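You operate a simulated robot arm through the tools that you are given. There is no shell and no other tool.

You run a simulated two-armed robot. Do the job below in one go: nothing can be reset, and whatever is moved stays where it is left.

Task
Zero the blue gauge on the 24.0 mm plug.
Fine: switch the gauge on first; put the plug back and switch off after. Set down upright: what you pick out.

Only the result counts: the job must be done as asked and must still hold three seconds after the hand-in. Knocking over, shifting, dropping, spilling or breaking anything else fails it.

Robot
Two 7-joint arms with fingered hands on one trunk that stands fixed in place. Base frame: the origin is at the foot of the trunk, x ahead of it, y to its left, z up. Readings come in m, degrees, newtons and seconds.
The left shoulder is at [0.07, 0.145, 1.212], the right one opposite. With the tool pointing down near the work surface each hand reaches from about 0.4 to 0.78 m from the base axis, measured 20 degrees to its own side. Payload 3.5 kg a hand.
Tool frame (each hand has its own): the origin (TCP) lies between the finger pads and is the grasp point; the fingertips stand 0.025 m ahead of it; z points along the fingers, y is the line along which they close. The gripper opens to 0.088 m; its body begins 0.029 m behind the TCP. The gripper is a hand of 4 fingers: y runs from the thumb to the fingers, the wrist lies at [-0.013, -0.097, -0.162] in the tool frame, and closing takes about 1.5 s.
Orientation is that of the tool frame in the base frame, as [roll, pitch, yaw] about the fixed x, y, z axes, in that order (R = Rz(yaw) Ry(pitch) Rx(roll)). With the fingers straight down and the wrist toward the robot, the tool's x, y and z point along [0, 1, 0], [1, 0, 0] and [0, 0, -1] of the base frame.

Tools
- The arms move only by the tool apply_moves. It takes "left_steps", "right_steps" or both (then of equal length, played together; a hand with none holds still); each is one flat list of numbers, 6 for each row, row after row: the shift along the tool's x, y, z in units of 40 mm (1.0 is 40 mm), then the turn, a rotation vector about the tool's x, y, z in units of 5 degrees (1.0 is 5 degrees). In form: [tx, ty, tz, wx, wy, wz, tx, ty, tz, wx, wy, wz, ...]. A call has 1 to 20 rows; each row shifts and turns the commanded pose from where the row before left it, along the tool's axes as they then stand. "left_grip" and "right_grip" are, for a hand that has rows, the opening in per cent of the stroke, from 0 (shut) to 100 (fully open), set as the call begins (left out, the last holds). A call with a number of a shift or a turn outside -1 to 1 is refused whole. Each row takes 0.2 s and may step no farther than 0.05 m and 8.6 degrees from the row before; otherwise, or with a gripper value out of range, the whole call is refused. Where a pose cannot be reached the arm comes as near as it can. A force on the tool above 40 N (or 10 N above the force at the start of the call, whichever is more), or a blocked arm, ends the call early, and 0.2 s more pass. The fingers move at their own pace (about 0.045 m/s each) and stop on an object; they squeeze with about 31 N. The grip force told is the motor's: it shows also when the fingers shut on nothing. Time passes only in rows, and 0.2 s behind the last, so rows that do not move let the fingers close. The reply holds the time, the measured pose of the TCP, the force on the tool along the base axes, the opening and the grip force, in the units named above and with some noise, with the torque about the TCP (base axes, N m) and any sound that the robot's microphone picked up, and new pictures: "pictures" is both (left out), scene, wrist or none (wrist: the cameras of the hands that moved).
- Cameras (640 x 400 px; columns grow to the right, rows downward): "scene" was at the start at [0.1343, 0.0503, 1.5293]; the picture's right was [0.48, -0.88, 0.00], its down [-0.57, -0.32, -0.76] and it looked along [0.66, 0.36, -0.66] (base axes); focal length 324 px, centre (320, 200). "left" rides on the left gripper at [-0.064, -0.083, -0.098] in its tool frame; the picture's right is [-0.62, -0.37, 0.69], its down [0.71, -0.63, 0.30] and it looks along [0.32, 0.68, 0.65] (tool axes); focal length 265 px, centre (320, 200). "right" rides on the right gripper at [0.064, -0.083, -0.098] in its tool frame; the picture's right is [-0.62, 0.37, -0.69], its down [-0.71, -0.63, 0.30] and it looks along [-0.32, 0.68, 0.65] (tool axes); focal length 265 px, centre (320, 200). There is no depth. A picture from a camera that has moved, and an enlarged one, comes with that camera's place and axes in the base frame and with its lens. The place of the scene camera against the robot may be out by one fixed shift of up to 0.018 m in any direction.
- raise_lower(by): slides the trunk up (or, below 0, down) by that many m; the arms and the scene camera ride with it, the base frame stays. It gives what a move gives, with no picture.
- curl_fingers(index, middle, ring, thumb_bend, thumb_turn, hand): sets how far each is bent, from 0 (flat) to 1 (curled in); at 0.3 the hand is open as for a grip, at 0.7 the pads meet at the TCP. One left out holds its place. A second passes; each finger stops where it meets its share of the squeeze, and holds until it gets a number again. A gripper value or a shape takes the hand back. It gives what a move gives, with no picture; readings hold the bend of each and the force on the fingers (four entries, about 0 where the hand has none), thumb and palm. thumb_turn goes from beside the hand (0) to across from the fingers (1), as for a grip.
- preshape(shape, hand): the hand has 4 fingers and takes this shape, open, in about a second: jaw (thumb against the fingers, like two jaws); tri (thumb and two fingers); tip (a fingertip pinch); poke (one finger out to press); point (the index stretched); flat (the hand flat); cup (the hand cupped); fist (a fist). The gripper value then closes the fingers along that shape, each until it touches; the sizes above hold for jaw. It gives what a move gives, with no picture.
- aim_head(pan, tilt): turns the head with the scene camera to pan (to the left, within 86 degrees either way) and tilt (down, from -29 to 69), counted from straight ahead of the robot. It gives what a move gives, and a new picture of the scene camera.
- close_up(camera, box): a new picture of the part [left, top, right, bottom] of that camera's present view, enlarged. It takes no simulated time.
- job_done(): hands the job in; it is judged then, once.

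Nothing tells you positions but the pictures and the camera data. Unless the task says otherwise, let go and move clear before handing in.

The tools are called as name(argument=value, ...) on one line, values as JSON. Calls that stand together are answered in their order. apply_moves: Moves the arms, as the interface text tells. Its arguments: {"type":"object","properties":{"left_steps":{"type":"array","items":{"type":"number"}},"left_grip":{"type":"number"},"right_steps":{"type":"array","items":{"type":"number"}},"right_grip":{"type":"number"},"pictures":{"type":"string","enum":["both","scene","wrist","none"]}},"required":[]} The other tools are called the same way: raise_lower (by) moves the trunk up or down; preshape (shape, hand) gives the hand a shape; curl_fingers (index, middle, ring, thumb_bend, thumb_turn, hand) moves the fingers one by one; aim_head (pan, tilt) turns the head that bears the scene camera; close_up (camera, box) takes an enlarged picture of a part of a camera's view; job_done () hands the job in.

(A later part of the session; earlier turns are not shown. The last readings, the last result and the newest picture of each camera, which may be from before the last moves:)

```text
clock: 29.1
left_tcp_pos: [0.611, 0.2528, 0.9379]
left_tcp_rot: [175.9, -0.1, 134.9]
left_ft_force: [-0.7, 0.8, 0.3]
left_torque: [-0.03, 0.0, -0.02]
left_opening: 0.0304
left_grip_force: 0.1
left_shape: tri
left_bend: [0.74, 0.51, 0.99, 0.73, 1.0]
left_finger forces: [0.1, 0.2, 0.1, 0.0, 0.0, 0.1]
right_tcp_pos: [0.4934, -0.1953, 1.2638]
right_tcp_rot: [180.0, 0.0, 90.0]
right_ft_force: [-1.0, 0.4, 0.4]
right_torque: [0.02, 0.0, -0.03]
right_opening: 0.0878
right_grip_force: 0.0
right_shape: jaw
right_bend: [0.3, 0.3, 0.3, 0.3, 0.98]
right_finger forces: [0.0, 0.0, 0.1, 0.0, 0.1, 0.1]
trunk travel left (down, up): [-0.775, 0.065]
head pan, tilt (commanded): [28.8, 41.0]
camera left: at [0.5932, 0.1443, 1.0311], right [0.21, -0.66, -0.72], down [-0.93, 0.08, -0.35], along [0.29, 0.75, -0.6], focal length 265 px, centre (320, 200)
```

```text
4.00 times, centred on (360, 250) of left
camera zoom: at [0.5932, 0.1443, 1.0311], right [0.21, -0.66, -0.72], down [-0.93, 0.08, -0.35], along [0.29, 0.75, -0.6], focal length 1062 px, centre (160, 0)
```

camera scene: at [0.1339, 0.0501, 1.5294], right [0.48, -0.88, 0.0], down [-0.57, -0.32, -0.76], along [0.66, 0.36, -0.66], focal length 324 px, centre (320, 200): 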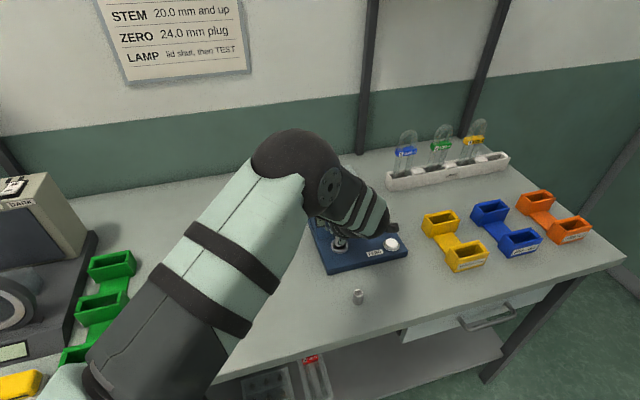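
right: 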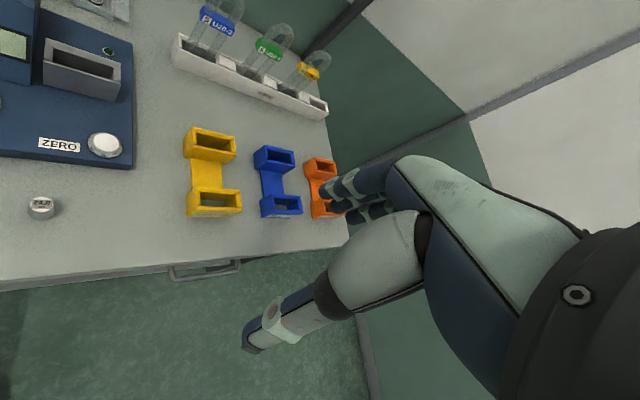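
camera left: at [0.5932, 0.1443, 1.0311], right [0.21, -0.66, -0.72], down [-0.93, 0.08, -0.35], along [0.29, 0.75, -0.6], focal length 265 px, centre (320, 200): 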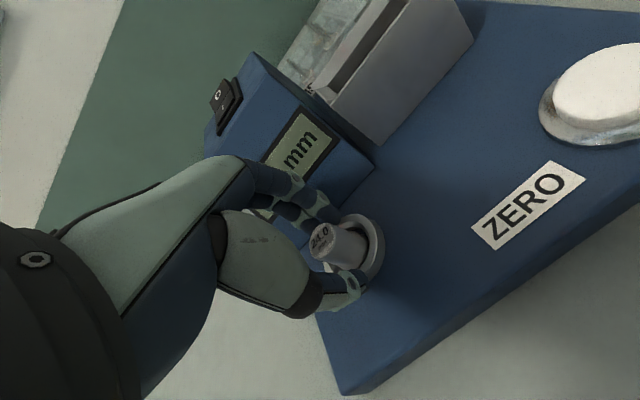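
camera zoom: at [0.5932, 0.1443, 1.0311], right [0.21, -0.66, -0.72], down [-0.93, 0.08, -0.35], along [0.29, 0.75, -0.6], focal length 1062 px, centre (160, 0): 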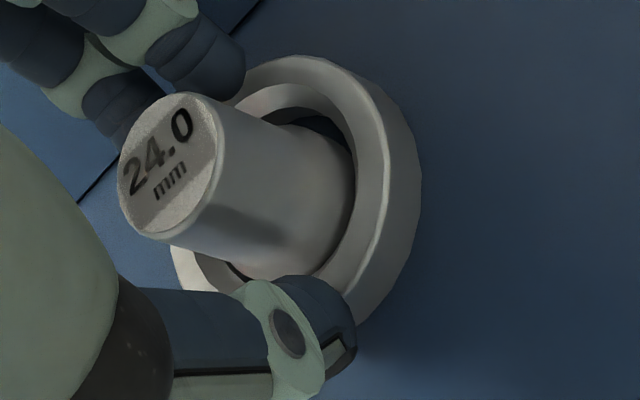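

The plug stands free in the socket with the fingers open around it. I'll raise the hand straight up and look at the display.

apply_moves(left_steps=[0, 0.019, -0.25, 0, 0, 0, 0, 0.019, -0.25, 0, 0, 0, 0, 0.047, -0.62, 0, 0, 0, 0, 0.047, -0.62, 0, 0, 0, 0, 0, 0, 0.43, 0, 0, 0, 0, 0, 0.43, 0, 0, 0, 0, 0, 0, 0, 0], pictures="both")

close_up(camera="left", box=[260, 100, 460, 300])

close_up(camera="scene", box=[300, 180, 400, 270])

```text
clock: 30.7
left_tcp_pos: [0.6111, 0.2534, 1.0117]
left_tcp_rot: [180.0, 0.0, 135.1]
left_ft_force: [0.0, -0.6, -0.1]
left_torque: [0.0, -0.01, 0.0]
left_opening: 0.0306
left_grip_force: 0.1
left_shape: tri
left_bend: [0.74, 0.51, 0.99, 0.73, 1.0]
left_finger forces: [0.0, 0.1, 0.0, 0.0, 0.1, 0.1]
right_tcp_pos: [0.4929, -0.1946, 1.2657]
right_tcp_rot: [179.9, -0.1, 90.0]
right_ft_force: [-0.7, 0.0, 0.4]
right_torque: [0.02, -0.01, 0.03]
right_opening: 0.0874
right_grip_force: 0.1
right_shape: jaw
right_bend: [0.3, 0.3, 0.3, 0.3, 0.98]
right_finger forces: [0.1, 0.0, 0.1, 0.0, 0.0, 0.0]
trunk travel left (down, up): [-0.775, 0.065]
head pan, tilt (commanded): [28.8, 41.0]
camera scene: at [0.1339, 0.0497, 1.5294], right [0.48, -0.88, 0.0], down [-0.57, -0.32, -0.76], along [0.66, 0.36, -0.66], focal length 324 px, centre (320, 200)
camera left: at [0.5983, 0.149, 1.1097], right [0.18, -0.7, -0.69], down [-0.95, 0.06, -0.3], along [0.25, 0.71, -0.65], focal length 265 px, centre (320, 200)
```

scene: 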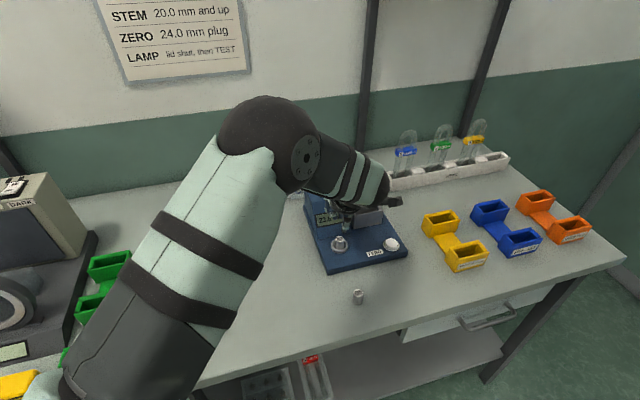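
left: 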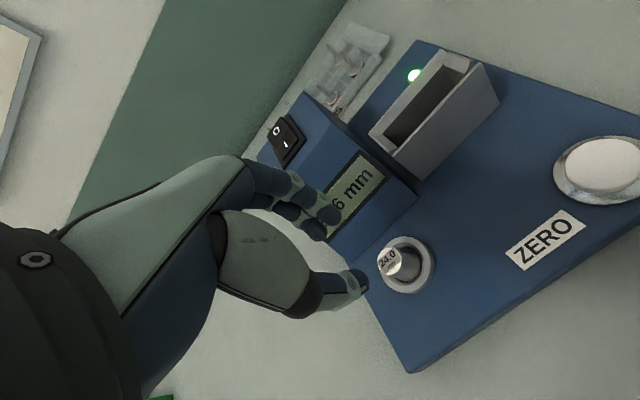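

```text
2.00 times, centred on (360, 200) of left
camera zoom: at [0.5983, 0.149, 1.1097], right [0.18, -0.7, -0.69], down [-0.95, 0.06, -0.3], along [0.25, 0.71, -0.65], focal length 531 px, centre (240, 200)
```

zoom: 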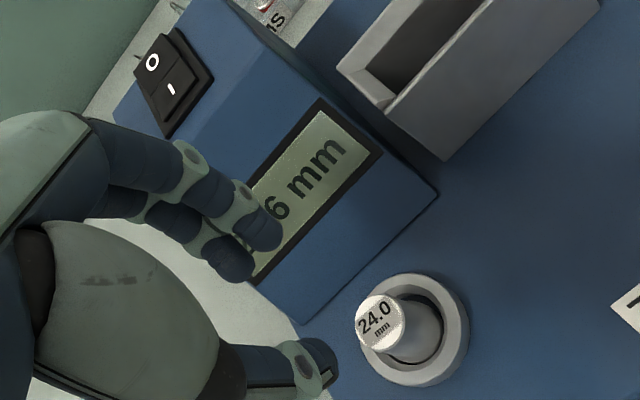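

```text
4.44 times, centred on (350, 225) of scene
camera zoom: at [0.1339, 0.0497, 1.5294], right [0.48, -0.88, 0.0], down [-0.57, -0.32, -0.76], along [0.66, 0.36, -0.66], focal length 1440 px, centre (187, 89)
```

zoom: 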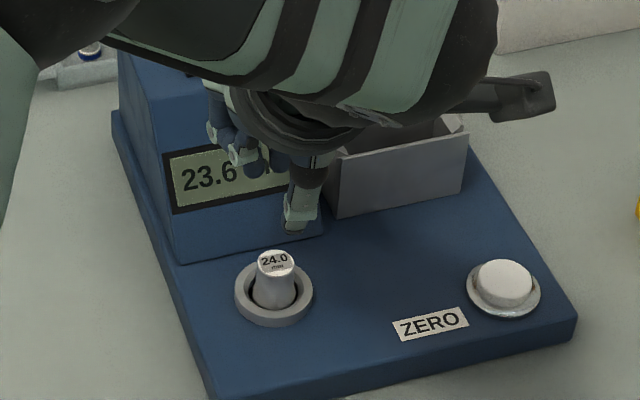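

The gauge reads 23.6 mm with the plug seated, so it needs zeroing to 24.0. The button top is near (0.682, 0.1435, 0.913). I'll rise, move over it and form the single-finger poke.

apply_moves(left_steps=[0, 0, -0.9, 0, 0, 0, -0.745, -0.174, 0, 0, 0, 0, -0.745, -0.174, 0, 0, 0, 0, -0.745, -0.174, 0, 0, 0, 0, -0.745, -0.174, 0, 0, 0, 0, 0, 0, 0, 0, 0, 0], pictures="none")

preshape(shape="poke", hand="left")

curl_fingers(hand="left", index=0.7, middle=1.0)

close_up(camera="left", box=[260, 120, 500, 320])

close_up(camera="scene", box=[300, 180, 420, 280])

```text
clock: 32.1
left_tcp_pos: [0.6757, 0.1482, 1.0466]
left_tcp_rot: [-179.9, 0.0, 135.0]
left_ft_force: [-0.2, -0.5, 0.3]
left_torque: [-0.03, 0.02, 0.01]
left_opening: 0.031
left_grip_force: 0.1
left_shape: tri
left_bend: [0.74, 0.51, 0.99, 0.73, 1.0]
left_finger forces: [0.0, 0.0, 0.1, 0.0, 0.0, 0.1]
right_tcp_pos: [0.4927, -0.1928, 1.2654]
right_tcp_rot: [-180.0, 0.0, 90.1]
right_ft_force: [0.2, 0.4, 0.3]
right_torque: [-0.01, 0.0, -0.04]
right_opening: 0.0878
right_grip_force: 0.0
right_shape: jaw
right_bend: [0.3, 0.3, 0.3, 0.3, 0.98]
right_finger forces: [0.0, 0.0, 0.0, 0.0, 0.0, 0.0]
trunk travel left (down, up): [-0.775, 0.065]
head pan, tilt (commanded): [28.8, 41.0]
```

```text
clock: 33.0
left_tcp_pos: [0.6755, 0.1492, 1.0469]
left_tcp_rot: [180.0, 0.1, 135.0]
left_ft_force: [0.1, 0.1, 0.3]
left_torque: [0.0, 0.02, -0.01]
left_opening: 0.0001
left_grip_force: 0.0
left_shape: poke
left_bend: [0.7, 0.7, 0.99, 1.0, 1.0]
left_finger forces: [0.1, 0.0, 0.0, 0.0, 0.1, 0.0]
right_tcp_pos: [0.4929, -0.1946, 1.2653]
right_tcp_rot: [179.9, 0.1, 90.0]
right_ft_force: [-0.3, 0.3, 0.3]
right_torque: [0.04, 0.0, 0.0]
right_opening: 0.0876
right_grip_force: 0.0
right_shape: jaw
right_bend: [0.3, 0.3, 0.3, 0.3, 0.98]
right_finger forces: [0.1, 0.0, 0.0, 0.0, 0.1, 0.1]
trunk travel left (down, up): [-0.775, 0.065]
head pan, tilt (commanded): [28.8, 41.0]
```

```text
clock: 34.0
left_tcp_pos: [0.6753, 0.1487, 1.0469]
left_tcp_rot: [179.9, 0.1, 135.0]
left_ft_force: [0.5, 0.6, 0.6]
left_torque: [0.02, 0.01, 0.02]
left_opening: 0.0237
left_grip_force: 0.0
left_shape: fingers
left_bend: [0.7, 1.0, 0.99, 1.0, 1.0]
left_finger forces: [0.0, 0.1, 0.1, 0.0, 0.0, 0.0]
right_tcp_pos: [0.493, -0.1938, 1.2647]
right_tcp_rot: [180.0, 0.0, 90.1]
right_ft_force: [-0.7, 0.2, -0.4]
right_torque: [0.03, -0.01, -0.03]
right_opening: 0.0879
right_grip_force: 0.0
right_shape: jaw
right_bend: [0.3, 0.3, 0.3, 0.3, 0.98]
right_finger forces: [0.1, 0.1, 0.0, 0.0, 0.0, 0.0]
trunk travel left (down, up): [-0.775, 0.065]
head pan, tilt (commanded): [28.8, 41.0]
```

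```text
2.00 times, centred on (380, 220) of left
camera zoom: at [0.6626, 0.0448, 1.1456], right [0.18, -0.7, -0.69], down [-0.95, 0.06, -0.3], along [0.25, 0.71, -0.65], focal length 531 px, centre (200, 160)
```

zoom: 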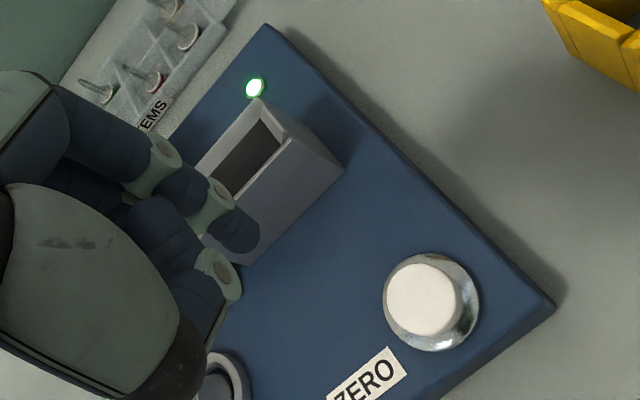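

```text
4.00 times, centred on (360, 230) of scene
camera zoom: at [0.1343, 0.0502, 1.5293], right [0.48, -0.88, 0.0], down [-0.57, -0.32, -0.76], along [0.66, 0.36, -0.66], focal length 1296 px, centre (160, 80)
```

zoom: 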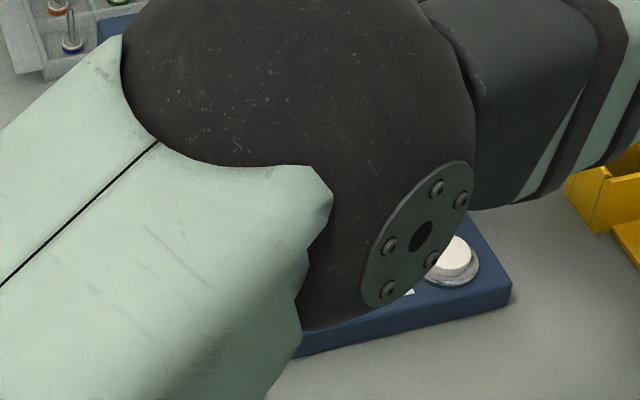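

The index tip is centred over the button. I'll descend to just above it and check.

apply_moves(left_steps=[0, 0, 0.6, 0, 0, 0, 0, 0, 0.6, 0, 0, 0, 0, 0, 0.6, 0, 0, 0, 0, 0, 0.6, 0, 0, 0, 0, 0, 0, 0, 0, 0], pictures="wrist")

close_up(camera="left", box=[280, 160, 440, 290])

close_up(camera="scene", box=[300, 180, 420, 280])

```text
clock: 35.2
left_tcp_pos: [0.6755, 0.1502, 0.9503]
left_tcp_rot: [179.9, 0.0, 134.9]
left_ft_force: [0.8, 0.8, 0.2]
left_torque: [0.03, 0.01, -0.03]
left_opening: 0.0237
left_grip_force: 0.1
left_shape: fingers
left_bend: [0.7, 1.0, 0.99, 1.0, 1.0]
left_finger forces: [0.0, 0.0, 0.0, 0.1, 0.0, 0.0]
right_tcp_pos: [0.4917, -0.1941, 1.2649]
right_tcp_rot: [180.0, 0.0, 90.0]
right_ft_force: [0.2, 0.7, 0.6]
right_torque: [-0.03, 0.01, 0.01]
right_opening: 0.0877
right_grip_force: 0.1
right_shape: jaw
right_bend: [0.3, 0.3, 0.3, 0.3, 0.98]
right_finger forces: [0.0, 0.1, 0.1, 0.0, 0.0, 0.0]
trunk travel left (down, up): [-0.775, 0.065]
head pan, tilt (commanded): [28.8, 41.0]
camera left: at [0.6625, 0.0462, 1.0486], right [0.18, -0.7, -0.69], down [-0.95, 0.06, -0.3], along [0.25, 0.71, -0.65], focal length 265 px, centre (320, 200)
```

left: 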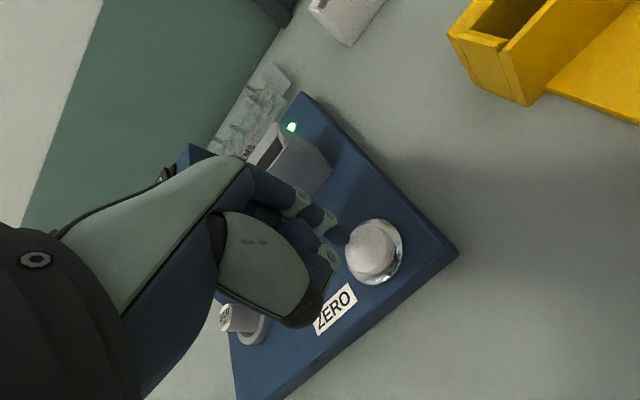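

```text
3.08 times, centred on (360, 225) of left
camera zoom: at [0.6625, 0.0462, 1.0486], right [0.18, -0.7, -0.69], down [-0.95, 0.06, -0.3], along [0.25, 0.71, -0.65], focal length 817 px, centre (197, 123)
```

zoom: 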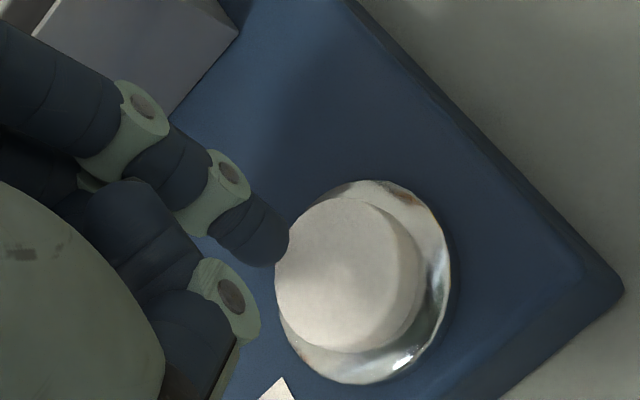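

```text
4.00 times, centred on (360, 230) of scene
camera zoom: at [0.1341, 0.0501, 1.5294], right [0.48, -0.88, 0.0], down [-0.57, -0.32, -0.76], along [0.66, 0.36, -0.66], focal length 1296 px, centre (160, 80)
```

zoom: 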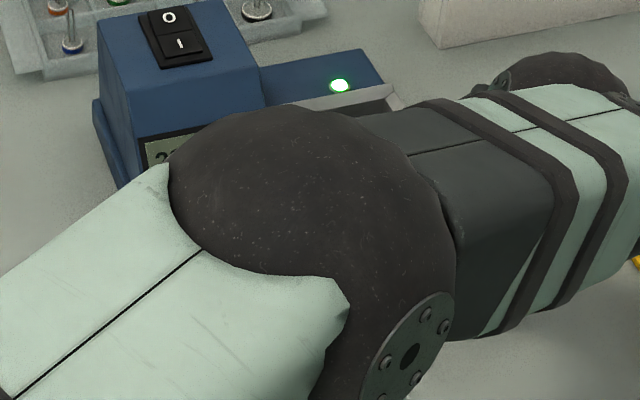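

The index tip is about to meet the button (top near (0.680, 0.143, 0.915)). I'll press down in small rows.

apply_moves(left_steps=[0, 0, 0.15, 0, 0, 0, 0, 0, 0.1, 0, 0, 0, 0, 0, 0.1, 0, 0, 0, 0, 0, 0, 0, 0, 0], pictures="none")

close_up(camera="left", box=[280, 160, 440, 290])

close_up(camera="scene", box=[310, 200, 370, 240])

```text
clock: 36.2
left_tcp_pos: [0.6757, 0.149, 0.9366]
left_tcp_rot: [180.0, 0.0, 135.0]
left_ft_force: [1.4, 1.4, 3.2]
left_torque: [0.03, -0.05, 0.01]
left_opening: 0.024
left_grip_force: 2.0
left_shape: fingers
left_bend: [0.7, 1.0, 0.99, 1.0, 1.0]
left_finger forces: [3.7, 0.0, 0.0, 0.1, 0.0, 0.0]
right_tcp_pos: [0.4937, -0.1939, 1.2656]
right_tcp_rot: [-180.0, -0.1, 90.0]
right_ft_force: [0.4, 0.2, -0.9]
right_torque: [0.03, 0.02, -0.02]
right_opening: 0.0877
right_grip_force: 0.1
right_shape: jaw
right_bend: [0.3, 0.3, 0.3, 0.3, 0.98]
right_finger forces: [0.0, 0.0, 0.0, 0.0, 0.0, 0.0]
trunk travel left (down, up): [-0.775, 0.065]
head pan, tilt (commanded): [28.8, 41.0]
heard: click
```

```text
3.08 times, centred on (360, 225) of left
camera zoom: at [0.6621, 0.0461, 1.0356], right [0.18, -0.7, -0.69], down [-0.95, 0.06, -0.31], along [0.25, 0.71, -0.65], focal length 817 px, centre (197, 123)
```

zoom: 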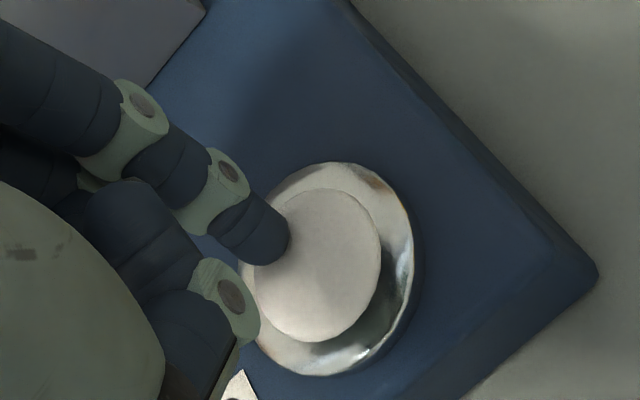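

```text
10.00 times, centred on (340, 220) of scene
camera zoom: at [0.1338, 0.0503, 1.5294], right [0.48, -0.88, 0.0], down [-0.57, -0.32, -0.76], along [0.66, 0.36, -0.66], focal length 3239 px, centre (120, 0)
```

zoom: 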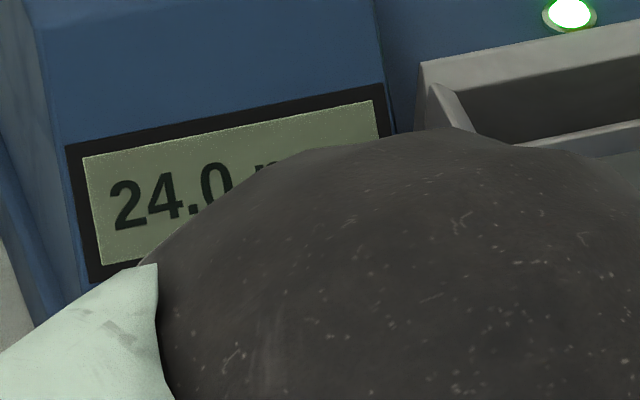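

The click sounded and the display now reads 24.0. I'll lift off, take the tri shape again and go back above the plug.

apply_moves(left_steps=[0, 0, -0.3, 0, 0, 0, 0, 0, -0.8, 0, 0, 0, 0, 0, -0.9, 0, 0, 0, 0, 0, -0.85, 0, 0, 0, 0, 0, 0, 0, 0, 0], pictures="none")

preshape(shape="tri", hand="left")

apply_moves(left_steps=[0, 0, 0, 0, 0, 0, 0, 0, 0, 0, 0, 0, 0, 0, 0, 0, 0, 0, 0.741, 0.187, 0, 0, 0, 0, 0.741, 0.187, 0, 0, 0, 0, 0.741, 0.187, 0, 0, 0, 0, 0.741, 0.187, 0, 0, 0, 0, 0, 0, 0, 0, 0, 0], left_grip=35, pictures="both")

close_up(camera="left", box=[280, 140, 460, 300])

close_up(camera="scene", box=[300, 190, 380, 270])

```text
clock: 37.4
left_tcp_pos: [0.6752, 0.1497, 1.05]
left_tcp_rot: [-180.0, -0.1, 134.9]
left_ft_force: [-0.3, 0.5, 0.2]
left_torque: [-0.04, 0.0, 0.0]
left_opening: 0.024
left_grip_force: 0.0
left_shape: fingers
left_bend: [0.7, 1.0, 0.99, 1.0, 1.0]
left_finger forces: [0.0, 0.0, 0.0, 0.0, 0.0, 0.1]
right_tcp_pos: [0.4938, -0.1942, 1.2653]
right_tcp_rot: [179.9, 0.0, 90.0]
right_ft_force: [0.2, 0.0, -0.7]
right_torque: [-0.04, -0.02, -0.01]
right_opening: 0.0877
right_grip_force: 0.0
right_shape: jaw
right_bend: [0.3, 0.3, 0.3, 0.3, 0.98]
right_finger forces: [0.1, 0.0, 0.1, 0.0, 0.0, 0.0]
trunk travel left (down, up): [-0.775, 0.065]
head pan, tilt (commanded): [28.8, 41.0]
```

```text
clock: 38.3
left_tcp_pos: [0.6756, 0.1502, 1.0506]
left_tcp_rot: [-180.0, -0.1, 135.0]
left_ft_force: [-0.4, -0.1, 0.8]
left_torque: [-0.03, -0.01, 0.06]
left_opening: 0.0876
left_grip_force: 0.0
left_shape: tri
left_bend: [0.3, 0.3, 0.99, 0.3, 0.98]
left_finger forces: [0.1, 0.0, 0.1, 0.0, 0.0, 0.0]
right_tcp_pos: [0.4928, -0.1943, 1.2664]
right_tcp_rot: [-179.9, 0.0, 90.0]
right_ft_force: [0.5, 0.6, 0.1]
right_torque: [-0.01, 0.02, -0.02]
right_opening: 0.0877
right_grip_force: 0.1
right_shape: jaw
right_bend: [0.3, 0.3, 0.3, 0.3, 0.98]
right_finger forces: [0.0, 0.0, 0.0, 0.0, 0.0, 0.0]
trunk travel left (down, up): [-0.775, 0.065]
head pan, tilt (commanded): [28.8, 41.0]
```

```text
clock: 40.1
left_tcp_pos: [0.6133, 0.2528, 1.0501]
left_tcp_rot: [180.0, 0.1, 135.0]
left_ft_force: [-0.9, -0.2, 0.1]
left_torque: [0.01, -0.06, -0.01]
left_opening: 0.031
left_grip_force: 0.0
left_shape: tri
left_bend: [0.74, 0.51, 0.99, 0.73, 1.0]
left_finger forces: [0.1, 0.0, 0.0, 0.0, 0.1, 0.1]
right_tcp_pos: [0.4915, -0.1942, 1.2655]
right_tcp_rot: [179.9, 0.0, 90.0]
right_ft_force: [0.2, -0.2, -0.1]
right_torque: [-0.02, -0.01, -0.01]
right_opening: 0.0875
right_grip_force: 0.1
right_shape: jaw
right_bend: [0.3, 0.3, 0.3, 0.3, 0.98]
right_finger forces: [0.0, 0.0, 0.0, 0.0, 0.0, 0.1]
trunk travel left (down, up): [-0.775, 0.065]
head pan, tilt (commanded): [28.8, 41.0]
camera scene: at [0.1346, 0.0497, 1.5293], right [0.48, -0.88, 0.0], down [-0.57, -0.32, -0.76], along [0.66, 0.36, -0.66], focal length 324 px, centre (320, 200)
camera left: at [0.601, 0.1492, 1.1498], right [0.18, -0.7, -0.69], down [-0.95, 0.06, -0.3], along [0.25, 0.71, -0.65], focal length 265 px, centre (320, 200)
```

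scene: 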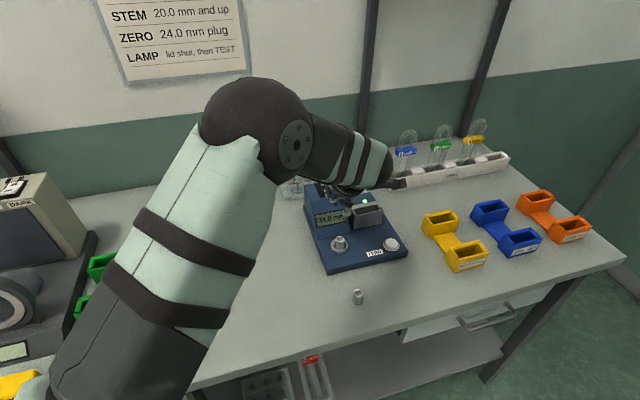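
left: 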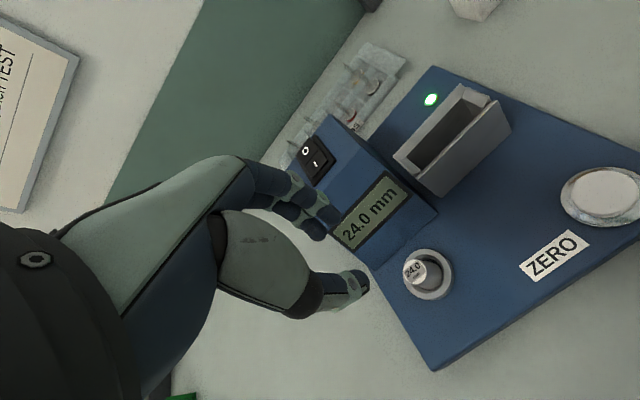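

```text
2.50 times, centred on (370, 220) of left
camera zoom: at [0.601, 0.1492, 1.1498], right [0.18, -0.7, -0.69], down [-0.95, 0.06, -0.3], along [0.25, 0.71, -0.65], focal length 664 px, centre (195, 150)
```

zoom: 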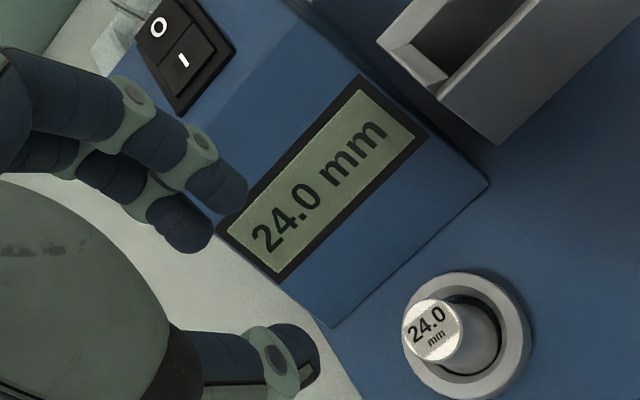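

```text
5.00 times, centred on (340, 230) of scene
camera zoom: at [0.1346, 0.0497, 1.5293], right [0.48, -0.88, 0.0], down [-0.57, -0.32, -0.76], along [0.66, 0.36, -0.66], focal length 1620 px, centre (220, 50)
```

zoom: 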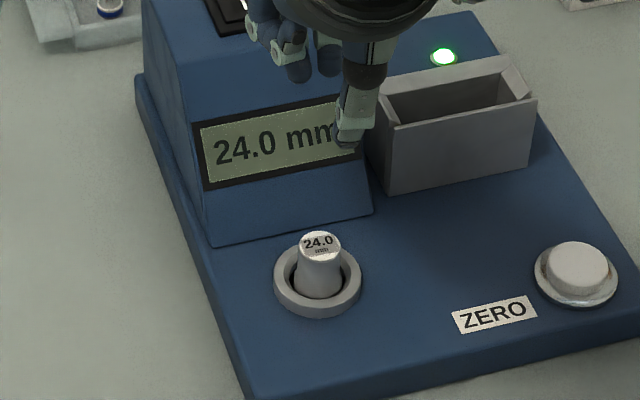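

The zero holds: the display reads 24.0 mm with the hand clear. I'll repeat the same tilted pose I released the plug in and descend to just above it to check alignment.

apply_moves(left_steps=[0.04, -0.04, 0, -0.43, 0, 0, 0, 0, 0, -0.43, 0, 0, 0, -0.04, 0.53, 0, 0, 0, 0, -0.04, 0.53, 0, 0, 0, 0, -0.04, 0.53, 0, 0, 0, 0, -0.04, 0.53, 0, 0, 0, 0, 0, 0, 0, 0, 0], pictures="none")

close_up(camera="left", box=[280, 170, 440, 310])

close_up(camera="scene", box=[315, 210, 375, 260])

```text
clock: 41.7
left_tcp_pos: [0.6114, 0.255, 0.9661]
left_tcp_rot: [175.7, 0.1, 135.0]
left_ft_force: [-0.8, -0.3, -0.2]
left_torque: [-0.02, -0.03, -0.04]
left_opening: 0.0313
left_grip_force: 0.0
left_shape: tri
left_bend: [0.74, 0.51, 0.99, 0.73, 1.0]
left_finger forces: [0.0, 0.0, 0.0, 0.1, 0.0, 0.0]
right_tcp_pos: [0.4935, -0.1931, 1.2653]
right_tcp_rot: [-180.0, 0.0, 90.1]
right_ft_force: [0.2, 0.2, 0.5]
right_torque: [0.02, 0.0, -0.02]
right_opening: 0.0877
right_grip_force: 0.1
right_shape: jaw
right_bend: [0.3, 0.3, 0.3, 0.3, 0.98]
right_finger forces: [0.0, 0.0, 0.0, 0.0, 0.0, 0.0]
trunk travel left (down, up): [-0.775, 0.065]
head pan, tilt (commanded): [28.8, 41.0]
```

```text
2.86 times, centred on (360, 240) of left
camera zoom: at [0.5936, 0.1457, 1.0582], right [0.22, -0.66, -0.72], down [-0.93, 0.08, -0.35], along [0.29, 0.75, -0.6], focal length 758 px, centre (206, 86)
```

zoom: 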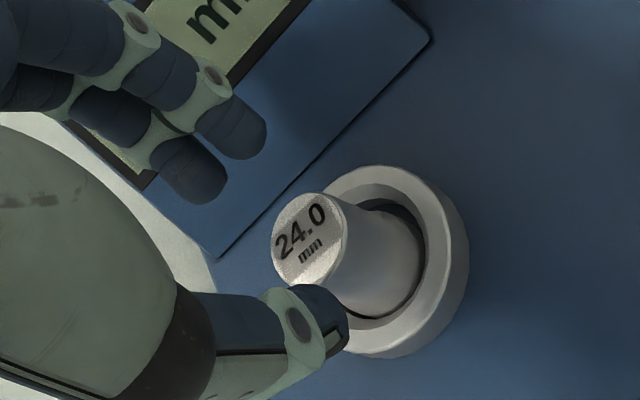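

```text
8.00 times, centred on (345, 235) of scene
camera zoom: at [0.134, 0.0502, 1.5294], right [0.48, -0.88, 0.0], down [-0.57, -0.32, -0.76], along [0.66, 0.36, -0.66], focal length 2591 px, centre (120, -80)
```

zoom: 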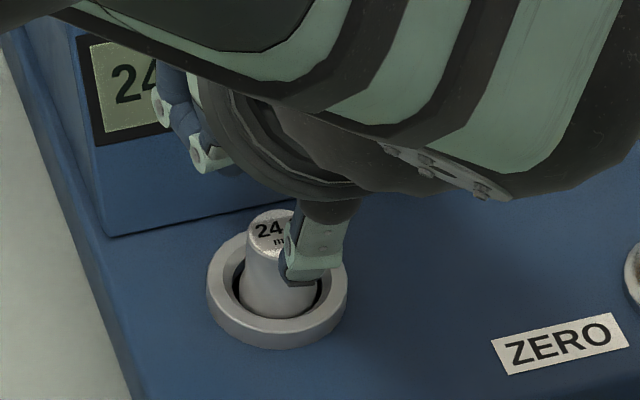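

The fingers straddle the plug, with the hand about 2 mm too far toward the tower compared with the earlier hold. I'll correct that while descending to grasp height.

apply_moves(left_steps=[0, -0.05, 0.33, 0, 0, 0, 0, -0.05, 0.33, 0, 0, 0, 0, 0, 0, 0, 0, 0], pictures="none")

close_up(camera="left", box=[300, 200, 420, 300])

close_up(camera="scene", box=[315, 210, 375, 260])

```text
clock: 42.5
left_tcp_pos: [0.6095, 0.2522, 0.9395]
left_tcp_rot: [175.8, 0.0, 135.0]
left_ft_force: [-0.6, -0.3, 0.1]
left_torque: [0.01, 0.02, -0.03]
left_opening: 0.0313
left_grip_force: 0.0
left_shape: tri
left_bend: [0.74, 0.51, 0.99, 0.73, 1.0]
left_finger forces: [0.0, 0.1, 0.0, 0.0, 0.0, 0.1]
right_tcp_pos: [0.4931, -0.194, 1.2648]
right_tcp_rot: [180.0, -0.1, 90.0]
right_ft_force: [0.3, -0.1, -0.7]
right_torque: [-0.03, 0.02, 0.01]
right_opening: 0.0874
right_grip_force: 0.1
right_shape: jaw
right_bend: [0.3, 0.3, 0.3, 0.3, 0.98]
right_finger forces: [0.0, 0.0, 0.0, 0.0, 0.0, 0.1]
trunk travel left (down, up): [-0.775, 0.065]
head pan, tilt (commanded): [28.8, 41.0]
```

```text
4.00 times, centred on (360, 250) of left
camera zoom: at [0.5917, 0.1445, 1.0321], right [0.22, -0.66, -0.72], down [-0.93, 0.08, -0.35], along [0.29, 0.75, -0.6], focal length 1062 px, centre (160, 0)
```

zoom: 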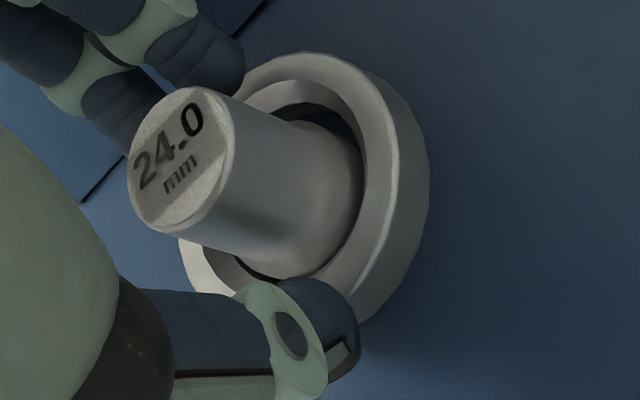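

```text
8.00 times, centred on (345, 235) of scene
camera zoom: at [0.1339, 0.05, 1.5294], right [0.48, -0.88, 0.0], down [-0.57, -0.32, -0.76], along [0.66, 0.36, -0.66], focal length 2591 px, centre (120, -80)
```

zoom: 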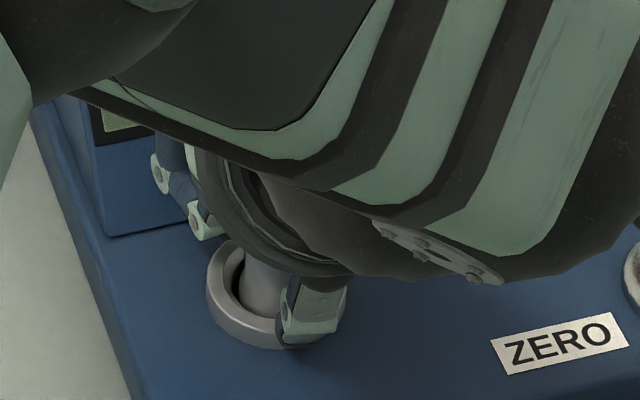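

The plug sits in the hand almost exactly as when it was held before. I'll close the grip.

apply_moves(left_steps=[0, 0, 0, 0, 0, 0, 0, 0, 0, 0, 0, 0, 0, 0, 0, 0, 0, 0, 0, 0, 0, 0, 0, 0, 0, 0, 0, 0, 0, 0, 0, 0, 0, 0, 0, 0], left_grip=0, pictures="none")

close_up(camera="left", box=[300, 200, 420, 300])

close_up(camera="scene", box=[330, 232, 354, 256])

```text
clock: 43.9
left_tcp_pos: [0.6109, 0.253, 0.9394]
left_tcp_rot: [175.7, 0.0, 135.0]
left_ft_force: [-0.1, 0.8, -1.2]
left_torque: [0.01, 0.03, -0.03]
left_opening: 0.0145
left_grip_force: 31.2
left_shape: tri
left_bend: [0.73, 0.64, 1.0, 0.76, 1.0]
left_finger forces: [14.7, 12.1, 0.0, 0.0, 25.5, 0.1]
right_tcp_pos: [0.4923, -0.1956, 1.2652]
right_tcp_rot: [-179.9, 0.0, 90.1]
right_ft_force: [0.0, -0.6, 0.3]
right_torque: [0.02, 0.0, 0.01]
right_opening: 0.0877
right_grip_force: 0.0
right_shape: jaw
right_bend: [0.3, 0.3, 0.3, 0.3, 0.98]
right_finger forces: [0.0, 0.0, 0.1, 0.0, 0.1, 0.1]
trunk travel left (down, up): [-0.775, 0.065]
head pan, tilt (commanded): [28.8, 41.0]
```

```text
4.00 times, centred on (360, 250) of left
camera zoom: at [0.592, 0.145, 1.0317], right [0.21, -0.66, -0.72], down [-0.93, 0.08, -0.35], along [0.29, 0.75, -0.6], focal length 1062 px, centre (160, 0)
```

zoom: 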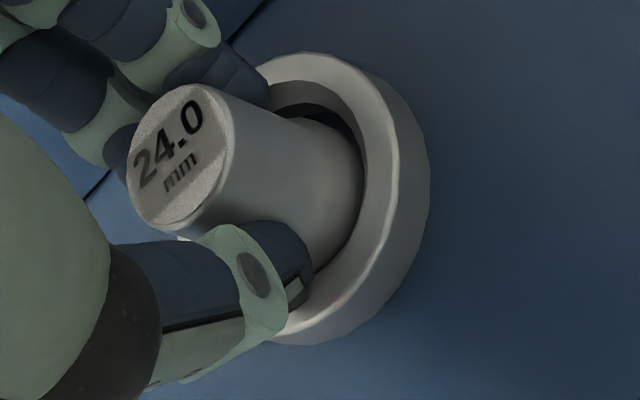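

```text
16.00 times, centred on (342, 244) of scene
camera zoom: at [0.1346, 0.0505, 1.5293], right [0.48, -0.88, 0.0], down [-0.57, -0.32, -0.75], along [0.66, 0.36, -0.66], focal length 5183 px, centre (-32, -504)
```

zoom: 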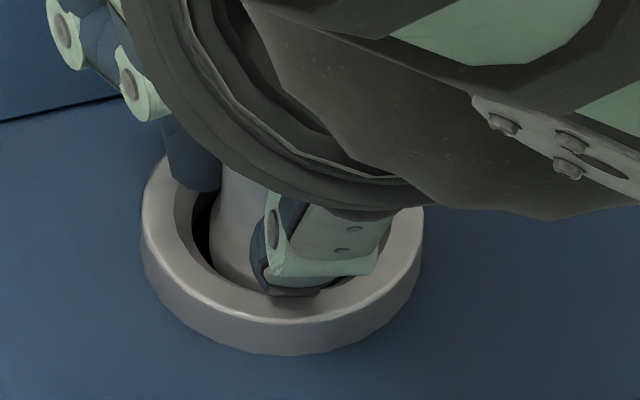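

The plug is gripped and stayed upright. I'll lift it straight out of the socket.

apply_moves(left_steps=[0, 0.019, -0.25, 0, 0, 0, 0, 0.019, -0.25, 0, 0, 0, 0, 0.0375, -0.5, 0, 0, 0, 0, 0.0375, -0.5, 0, 0, 0, 0, 0, 0, 0, 0, 0], pictures="both")

close_up(camera="left", box=[300, 190, 420, 300])

close_up(camera="scene", box=[310, 200, 390, 270])

```text
clock: 45.1
left_tcp_pos: [0.6105, 0.2523, 0.997]
left_tcp_rot: [175.8, -0.1, 135.0]
left_ft_force: [0.3, -0.9, -0.3]
left_torque: [-0.02, -0.04, -0.01]
left_opening: 0.0141
left_grip_force: 30.6
left_shape: tri
left_bend: [0.73, 0.64, 1.0, 0.76, 1.0]
left_finger forces: [14.6, 11.7, 0.0, 0.0, 25.8, 0.0]
right_tcp_pos: [0.4938, -0.1935, 1.2649]
right_tcp_rot: [179.9, 0.0, 90.0]
right_ft_force: [0.2, -0.2, 0.9]
right_torque: [-0.01, -0.01, 0.01]
right_opening: 0.0875
right_grip_force: 0.1
right_shape: jaw
right_bend: [0.3, 0.3, 0.3, 0.3, 0.98]
right_finger forces: [0.1, 0.0, 0.0, 0.0, 0.0, 0.1]
trunk travel left (down, up): [-0.775, 0.065]
head pan, tilt (commanded): [28.8, 41.0]
camera scene: at [0.1348, 0.0502, 1.5293], right [0.48, -0.88, 0.0], down [-0.58, -0.32, -0.75], along [0.66, 0.36, -0.66], focal length 324 px, centre (320, 200)
camera left: at [0.5922, 0.1441, 1.0905], right [0.21, -0.66, -0.72], down [-0.93, 0.08, -0.35], along [0.29, 0.75, -0.6], focal length 265 px, centre (320, 200)
```

scene: 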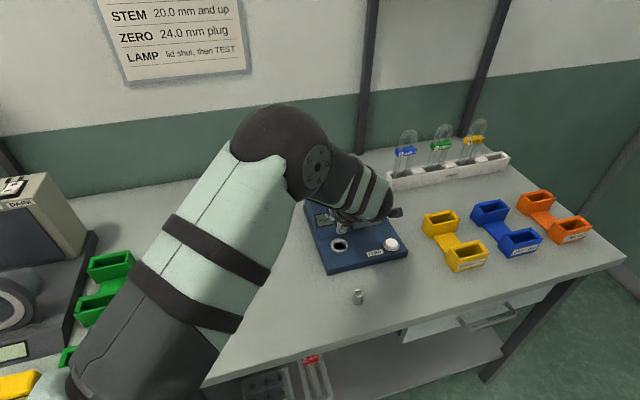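
left: 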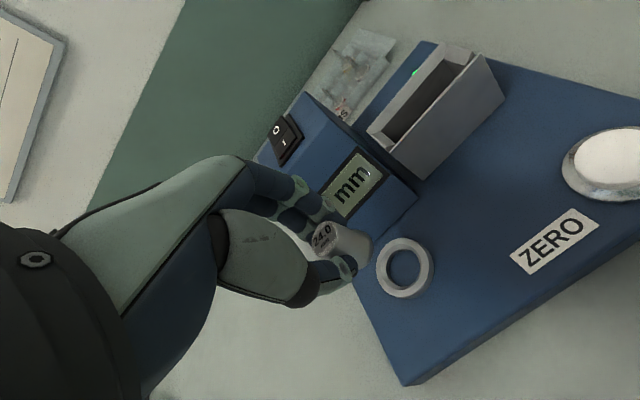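

```text
3.64 times, centred on (360, 245) of left
camera zoom: at [0.5922, 0.1441, 1.0905], right [0.21, -0.66, -0.72], down [-0.93, 0.08, -0.35], along [0.29, 0.75, -0.6], focal length 965 px, centre (174, 36)
```

zoom: 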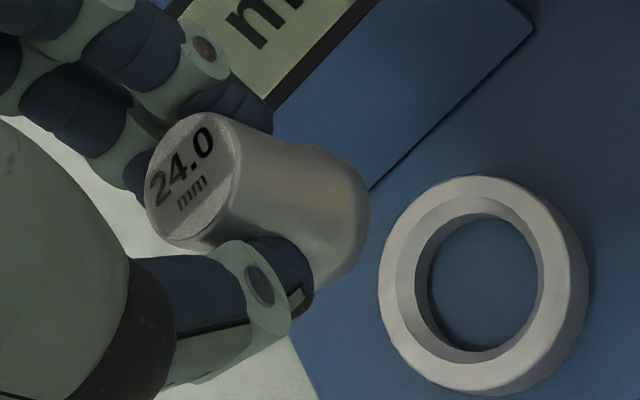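

```text
5.71 times, centred on (350, 235) of scene
camera zoom: at [0.1348, 0.0502, 1.5293], right [0.48, -0.88, 0.0], down [-0.58, -0.32, -0.75], along [0.66, 0.36, -0.66], focal length 1851 px, centre (149, 0)
```

zoom: 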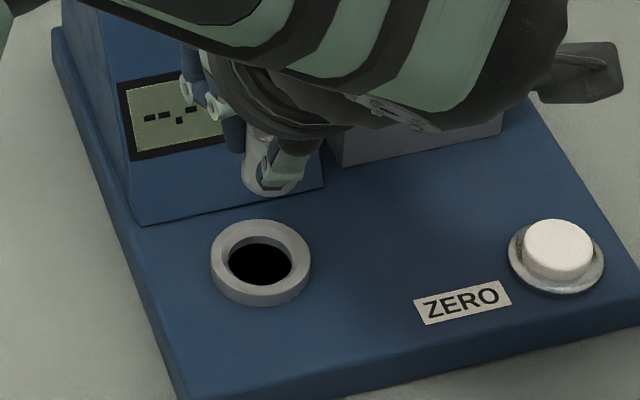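

The plug is out; the display shows dashes again as expected. I'll carry it back over its original spot and stop about 4 cm above the table.

apply_moves(left_steps=[-0.3255, -0.6476, -0.0487, 0, 0, 0, -0.3255, -0.6476, -0.0487, 0, 0, 0, -0.3255, -0.6476, -0.0487, 0, 0, 0, -0.3255, -0.6476, -0.0487, 0, 0, 0, -0.3255, -0.6476, -0.0487, 0, 0, 0, 0, -0.0375, 0.5, 0, 0, 0, 0, -0.0375, 0.5, 0, 0, 0, 0, 0, 0, 0, 0, 0], pictures="both")

close_up(camera="left", box=[280, 180, 440, 340])

close_up(camera="scene", box=[340, 230, 430, 310])

```text
clock: 46.9
left_tcp_pos: [0.5652, 0.1157, 0.9591]
left_tcp_rot: [175.7, -0.1, 135.0]
left_ft_force: [-0.1, -0.3, -0.9]
left_torque: [0.0, -0.02, -0.02]
left_opening: 0.014
left_grip_force: 30.8
left_shape: tri
left_bend: [0.73, 0.65, 1.0, 0.76, 1.0]
left_finger forces: [14.6, 11.8, 0.0, 0.0, 25.6, 0.0]
right_tcp_pos: [0.4923, -0.1944, 1.2656]
right_tcp_rot: [180.0, -0.1, 90.0]
right_ft_force: [1.0, 0.8, 1.2]
right_torque: [0.01, 0.03, -0.02]
right_opening: 0.0873
right_grip_force: 0.0
right_shape: jaw
right_bend: [0.3, 0.3, 0.3, 0.3, 0.98]
right_finger forces: [0.0, 0.1, 0.0, 0.0, 0.0, 0.1]
trunk travel left (down, up): [-0.775, 0.065]
head pan, tilt (commanded): [28.8, 41.0]
camera scene: at [0.1338, 0.0496, 1.5294], right [0.48, -0.88, 0.0], down [-0.57, -0.32, -0.76], along [0.66, 0.36, -0.66], focal length 324 px, centre (320, 200)
camera left: at [0.5468, 0.0071, 1.0522], right [0.22, -0.66, -0.72], down [-0.93, 0.08, -0.35], along [0.29, 0.75, -0.6], focal length 265 px, centre (320, 200)
```

scene: 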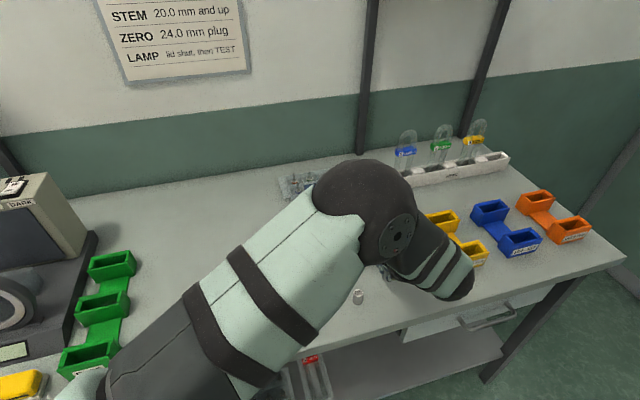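
left: 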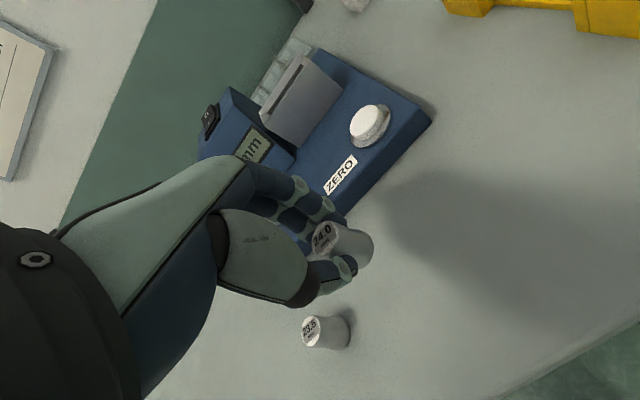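

```text
2.50 times, centred on (360, 260) of left
camera zoom: at [0.5468, 0.0071, 1.0522], right [0.22, -0.66, -0.72], down [-0.93, 0.08, -0.35], along [0.29, 0.75, -0.6], focal length 664 px, centre (220, 50)
```

zoom: 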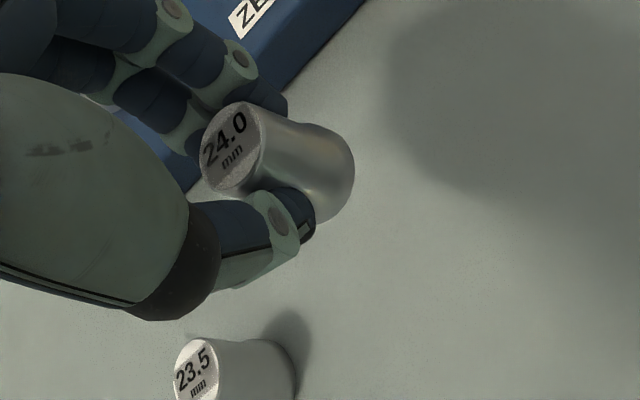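

```text
5.00 times, centred on (385, 270) of scene
camera zoom: at [0.1338, 0.0496, 1.5294], right [0.48, -0.88, 0.0], down [-0.57, -0.32, -0.76], along [0.66, 0.36, -0.66], focal length 1620 px, centre (-5, -150)
```

zoom: 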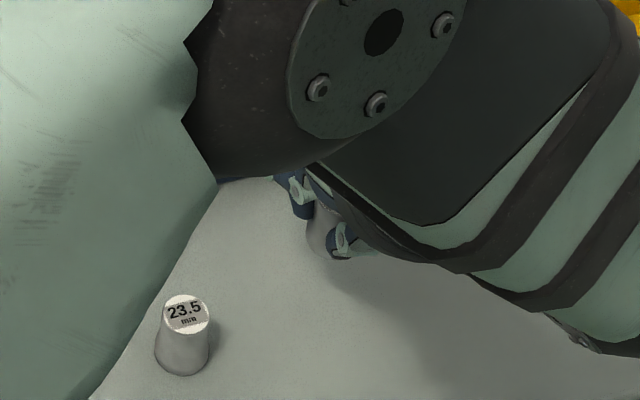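

The plug hangs over its old spot to within about 1 mm. I'll lower it to just above the table and compare with the original picture position.

apply_moves(left_steps=[0.03, -0.044, 0.424, 0, 0, 0, 0, -0.032, 0.424, 0, 0, 0, 0, 0, 0, 0, 0, 0], pictures="none")

close_up(camera="left", box=[280, 180, 440, 340])

close_up(camera="scene", box=[340, 230, 430, 310])

```text
clock: 47.7
left_tcp_pos: [0.5634, 0.1164, 0.9246]
left_tcp_rot: [175.6, 0.0, 135.0]
left_ft_force: [0.3, -0.6, -1.4]
left_torque: [-0.02, -0.02, 0.01]
left_opening: 0.0141
left_grip_force: 31.5
left_shape: tri
left_bend: [0.73, 0.65, 1.0, 0.76, 1.0]
left_finger forces: [14.5, 11.8, 0.0, 0.0, 25.7, 0.1]
right_tcp_pos: [0.492, -0.1933, 1.2655]
right_tcp_rot: [-179.9, 0.0, 90.0]
right_ft_force: [0.0, -0.3, 0.4]
right_torque: [0.01, -0.03, 0.0]
right_opening: 0.0877
right_grip_force: 0.0
right_shape: jaw
right_bend: [0.3, 0.3, 0.3, 0.3, 0.98]
right_finger forces: [0.0, 0.0, 0.1, 0.0, 0.1, 0.0]
trunk travel left (down, up): [-0.775, 0.065]
head pan, tilt (commanded): [28.8, 41.0]
```

```text
2.50 times, centred on (360, 260) of left
camera zoom: at [0.5456, 0.0068, 1.0175], right [0.22, -0.66, -0.72], down [-0.93, 0.08, -0.35], along [0.29, 0.75, -0.6], focal length 664 px, centre (220, 50)
```

zoom: 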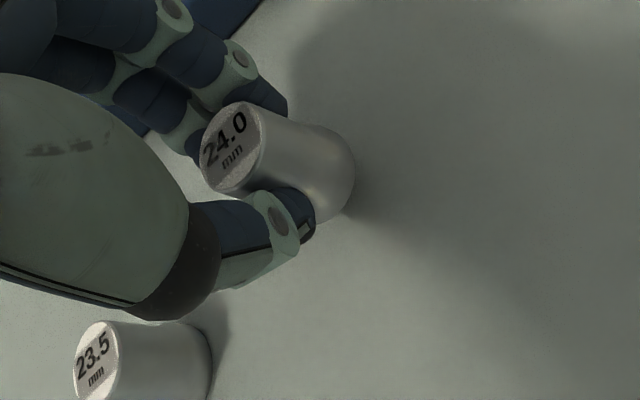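

```text
5.00 times, centred on (385, 270) of scene
camera zoom: at [0.1341, 0.0503, 1.5294], right [0.48, -0.88, 0.0], down [-0.57, -0.32, -0.76], along [0.66, 0.36, -0.66], focal length 1620 px, centre (-5, -150)
```

zoom: 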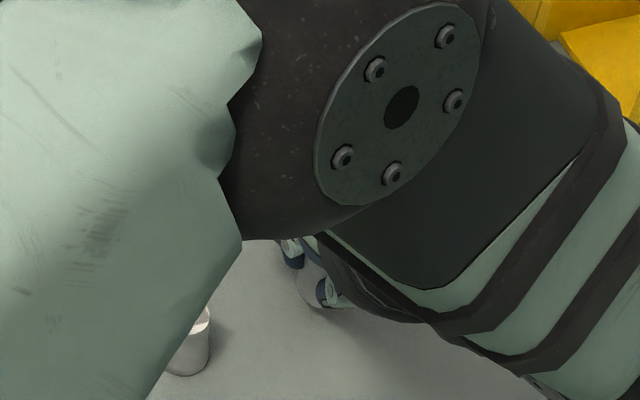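

The plug's outline now matches its original spot in the scene picture. I'll lower the last few millimetres gently until contact.

apply_moves(left_steps=[0, -0.005, 0.06, 0, 0, 0, 0, -0.004, 0.05, 0, 0, 0, 0, 0, 0, 0, 0, 0], pictures="none")

apply_moves(left_steps=[0, -0.002, 0.025, 0, 0, 0, 0, 0, 0, 0, 0, 0], pictures="none")

```text
clock: 48.5
left_tcp_pos: [0.5635, 0.1153, 0.9199]
left_tcp_rot: [175.7, 0.0, 135.0]
left_ft_force: [0.2, -0.4, -0.9]
left_torque: [0.01, 0.02, -0.02]
left_opening: 0.0145
left_grip_force: 31.0
left_shape: tri
left_bend: [0.73, 0.65, 1.0, 0.76, 1.0]
left_finger forces: [14.6, 11.7, 0.0, 0.0, 25.7, 0.0]
right_tcp_pos: [0.4931, -0.1942, 1.2657]
right_tcp_rot: [-180.0, -0.1, 90.0]
right_ft_force: [0.2, 0.0, 0.5]
right_torque: [0.02, 0.02, 0.01]
right_opening: 0.0877
right_grip_force: 0.0
right_shape: jaw
right_bend: [0.3, 0.3, 0.3, 0.3, 0.98]
right_finger forces: [0.0, 0.0, 0.0, 0.0, 0.0, 0.0]
trunk travel left (down, up): [-0.775, 0.065]
head pan, tilt (commanded): [28.8, 41.0]
```

```text
clock: 49.1
left_tcp_pos: [0.5626, 0.1157, 0.9195]
left_tcp_rot: [175.7, -0.1, 135.0]
left_ft_force: [0.6, 0.6, -0.3]
left_torque: [0.0, -0.03, 0.01]
left_opening: 0.0143
left_grip_force: 30.9
left_shape: tri
left_bend: [0.73, 0.65, 1.0, 0.76, 1.0]
left_finger forces: [14.6, 11.8, 0.0, 0.1, 25.7, 0.1]
right_tcp_pos: [0.4933, -0.1944, 1.2652]
right_tcp_rot: [-180.0, 0.0, 90.0]
right_ft_force: [0.4, -0.4, 0.4]
right_torque: [0.01, 0.01, -0.02]
right_opening: 0.0877
right_grip_force: 0.0
right_shape: jaw
right_bend: [0.3, 0.3, 0.3, 0.3, 0.98]
right_finger forces: [0.0, 0.0, 0.0, 0.0, 0.0, 0.0]
trunk travel left (down, up): [-0.775, 0.065]
head pan, tilt (commanded): [28.8, 41.0]
```

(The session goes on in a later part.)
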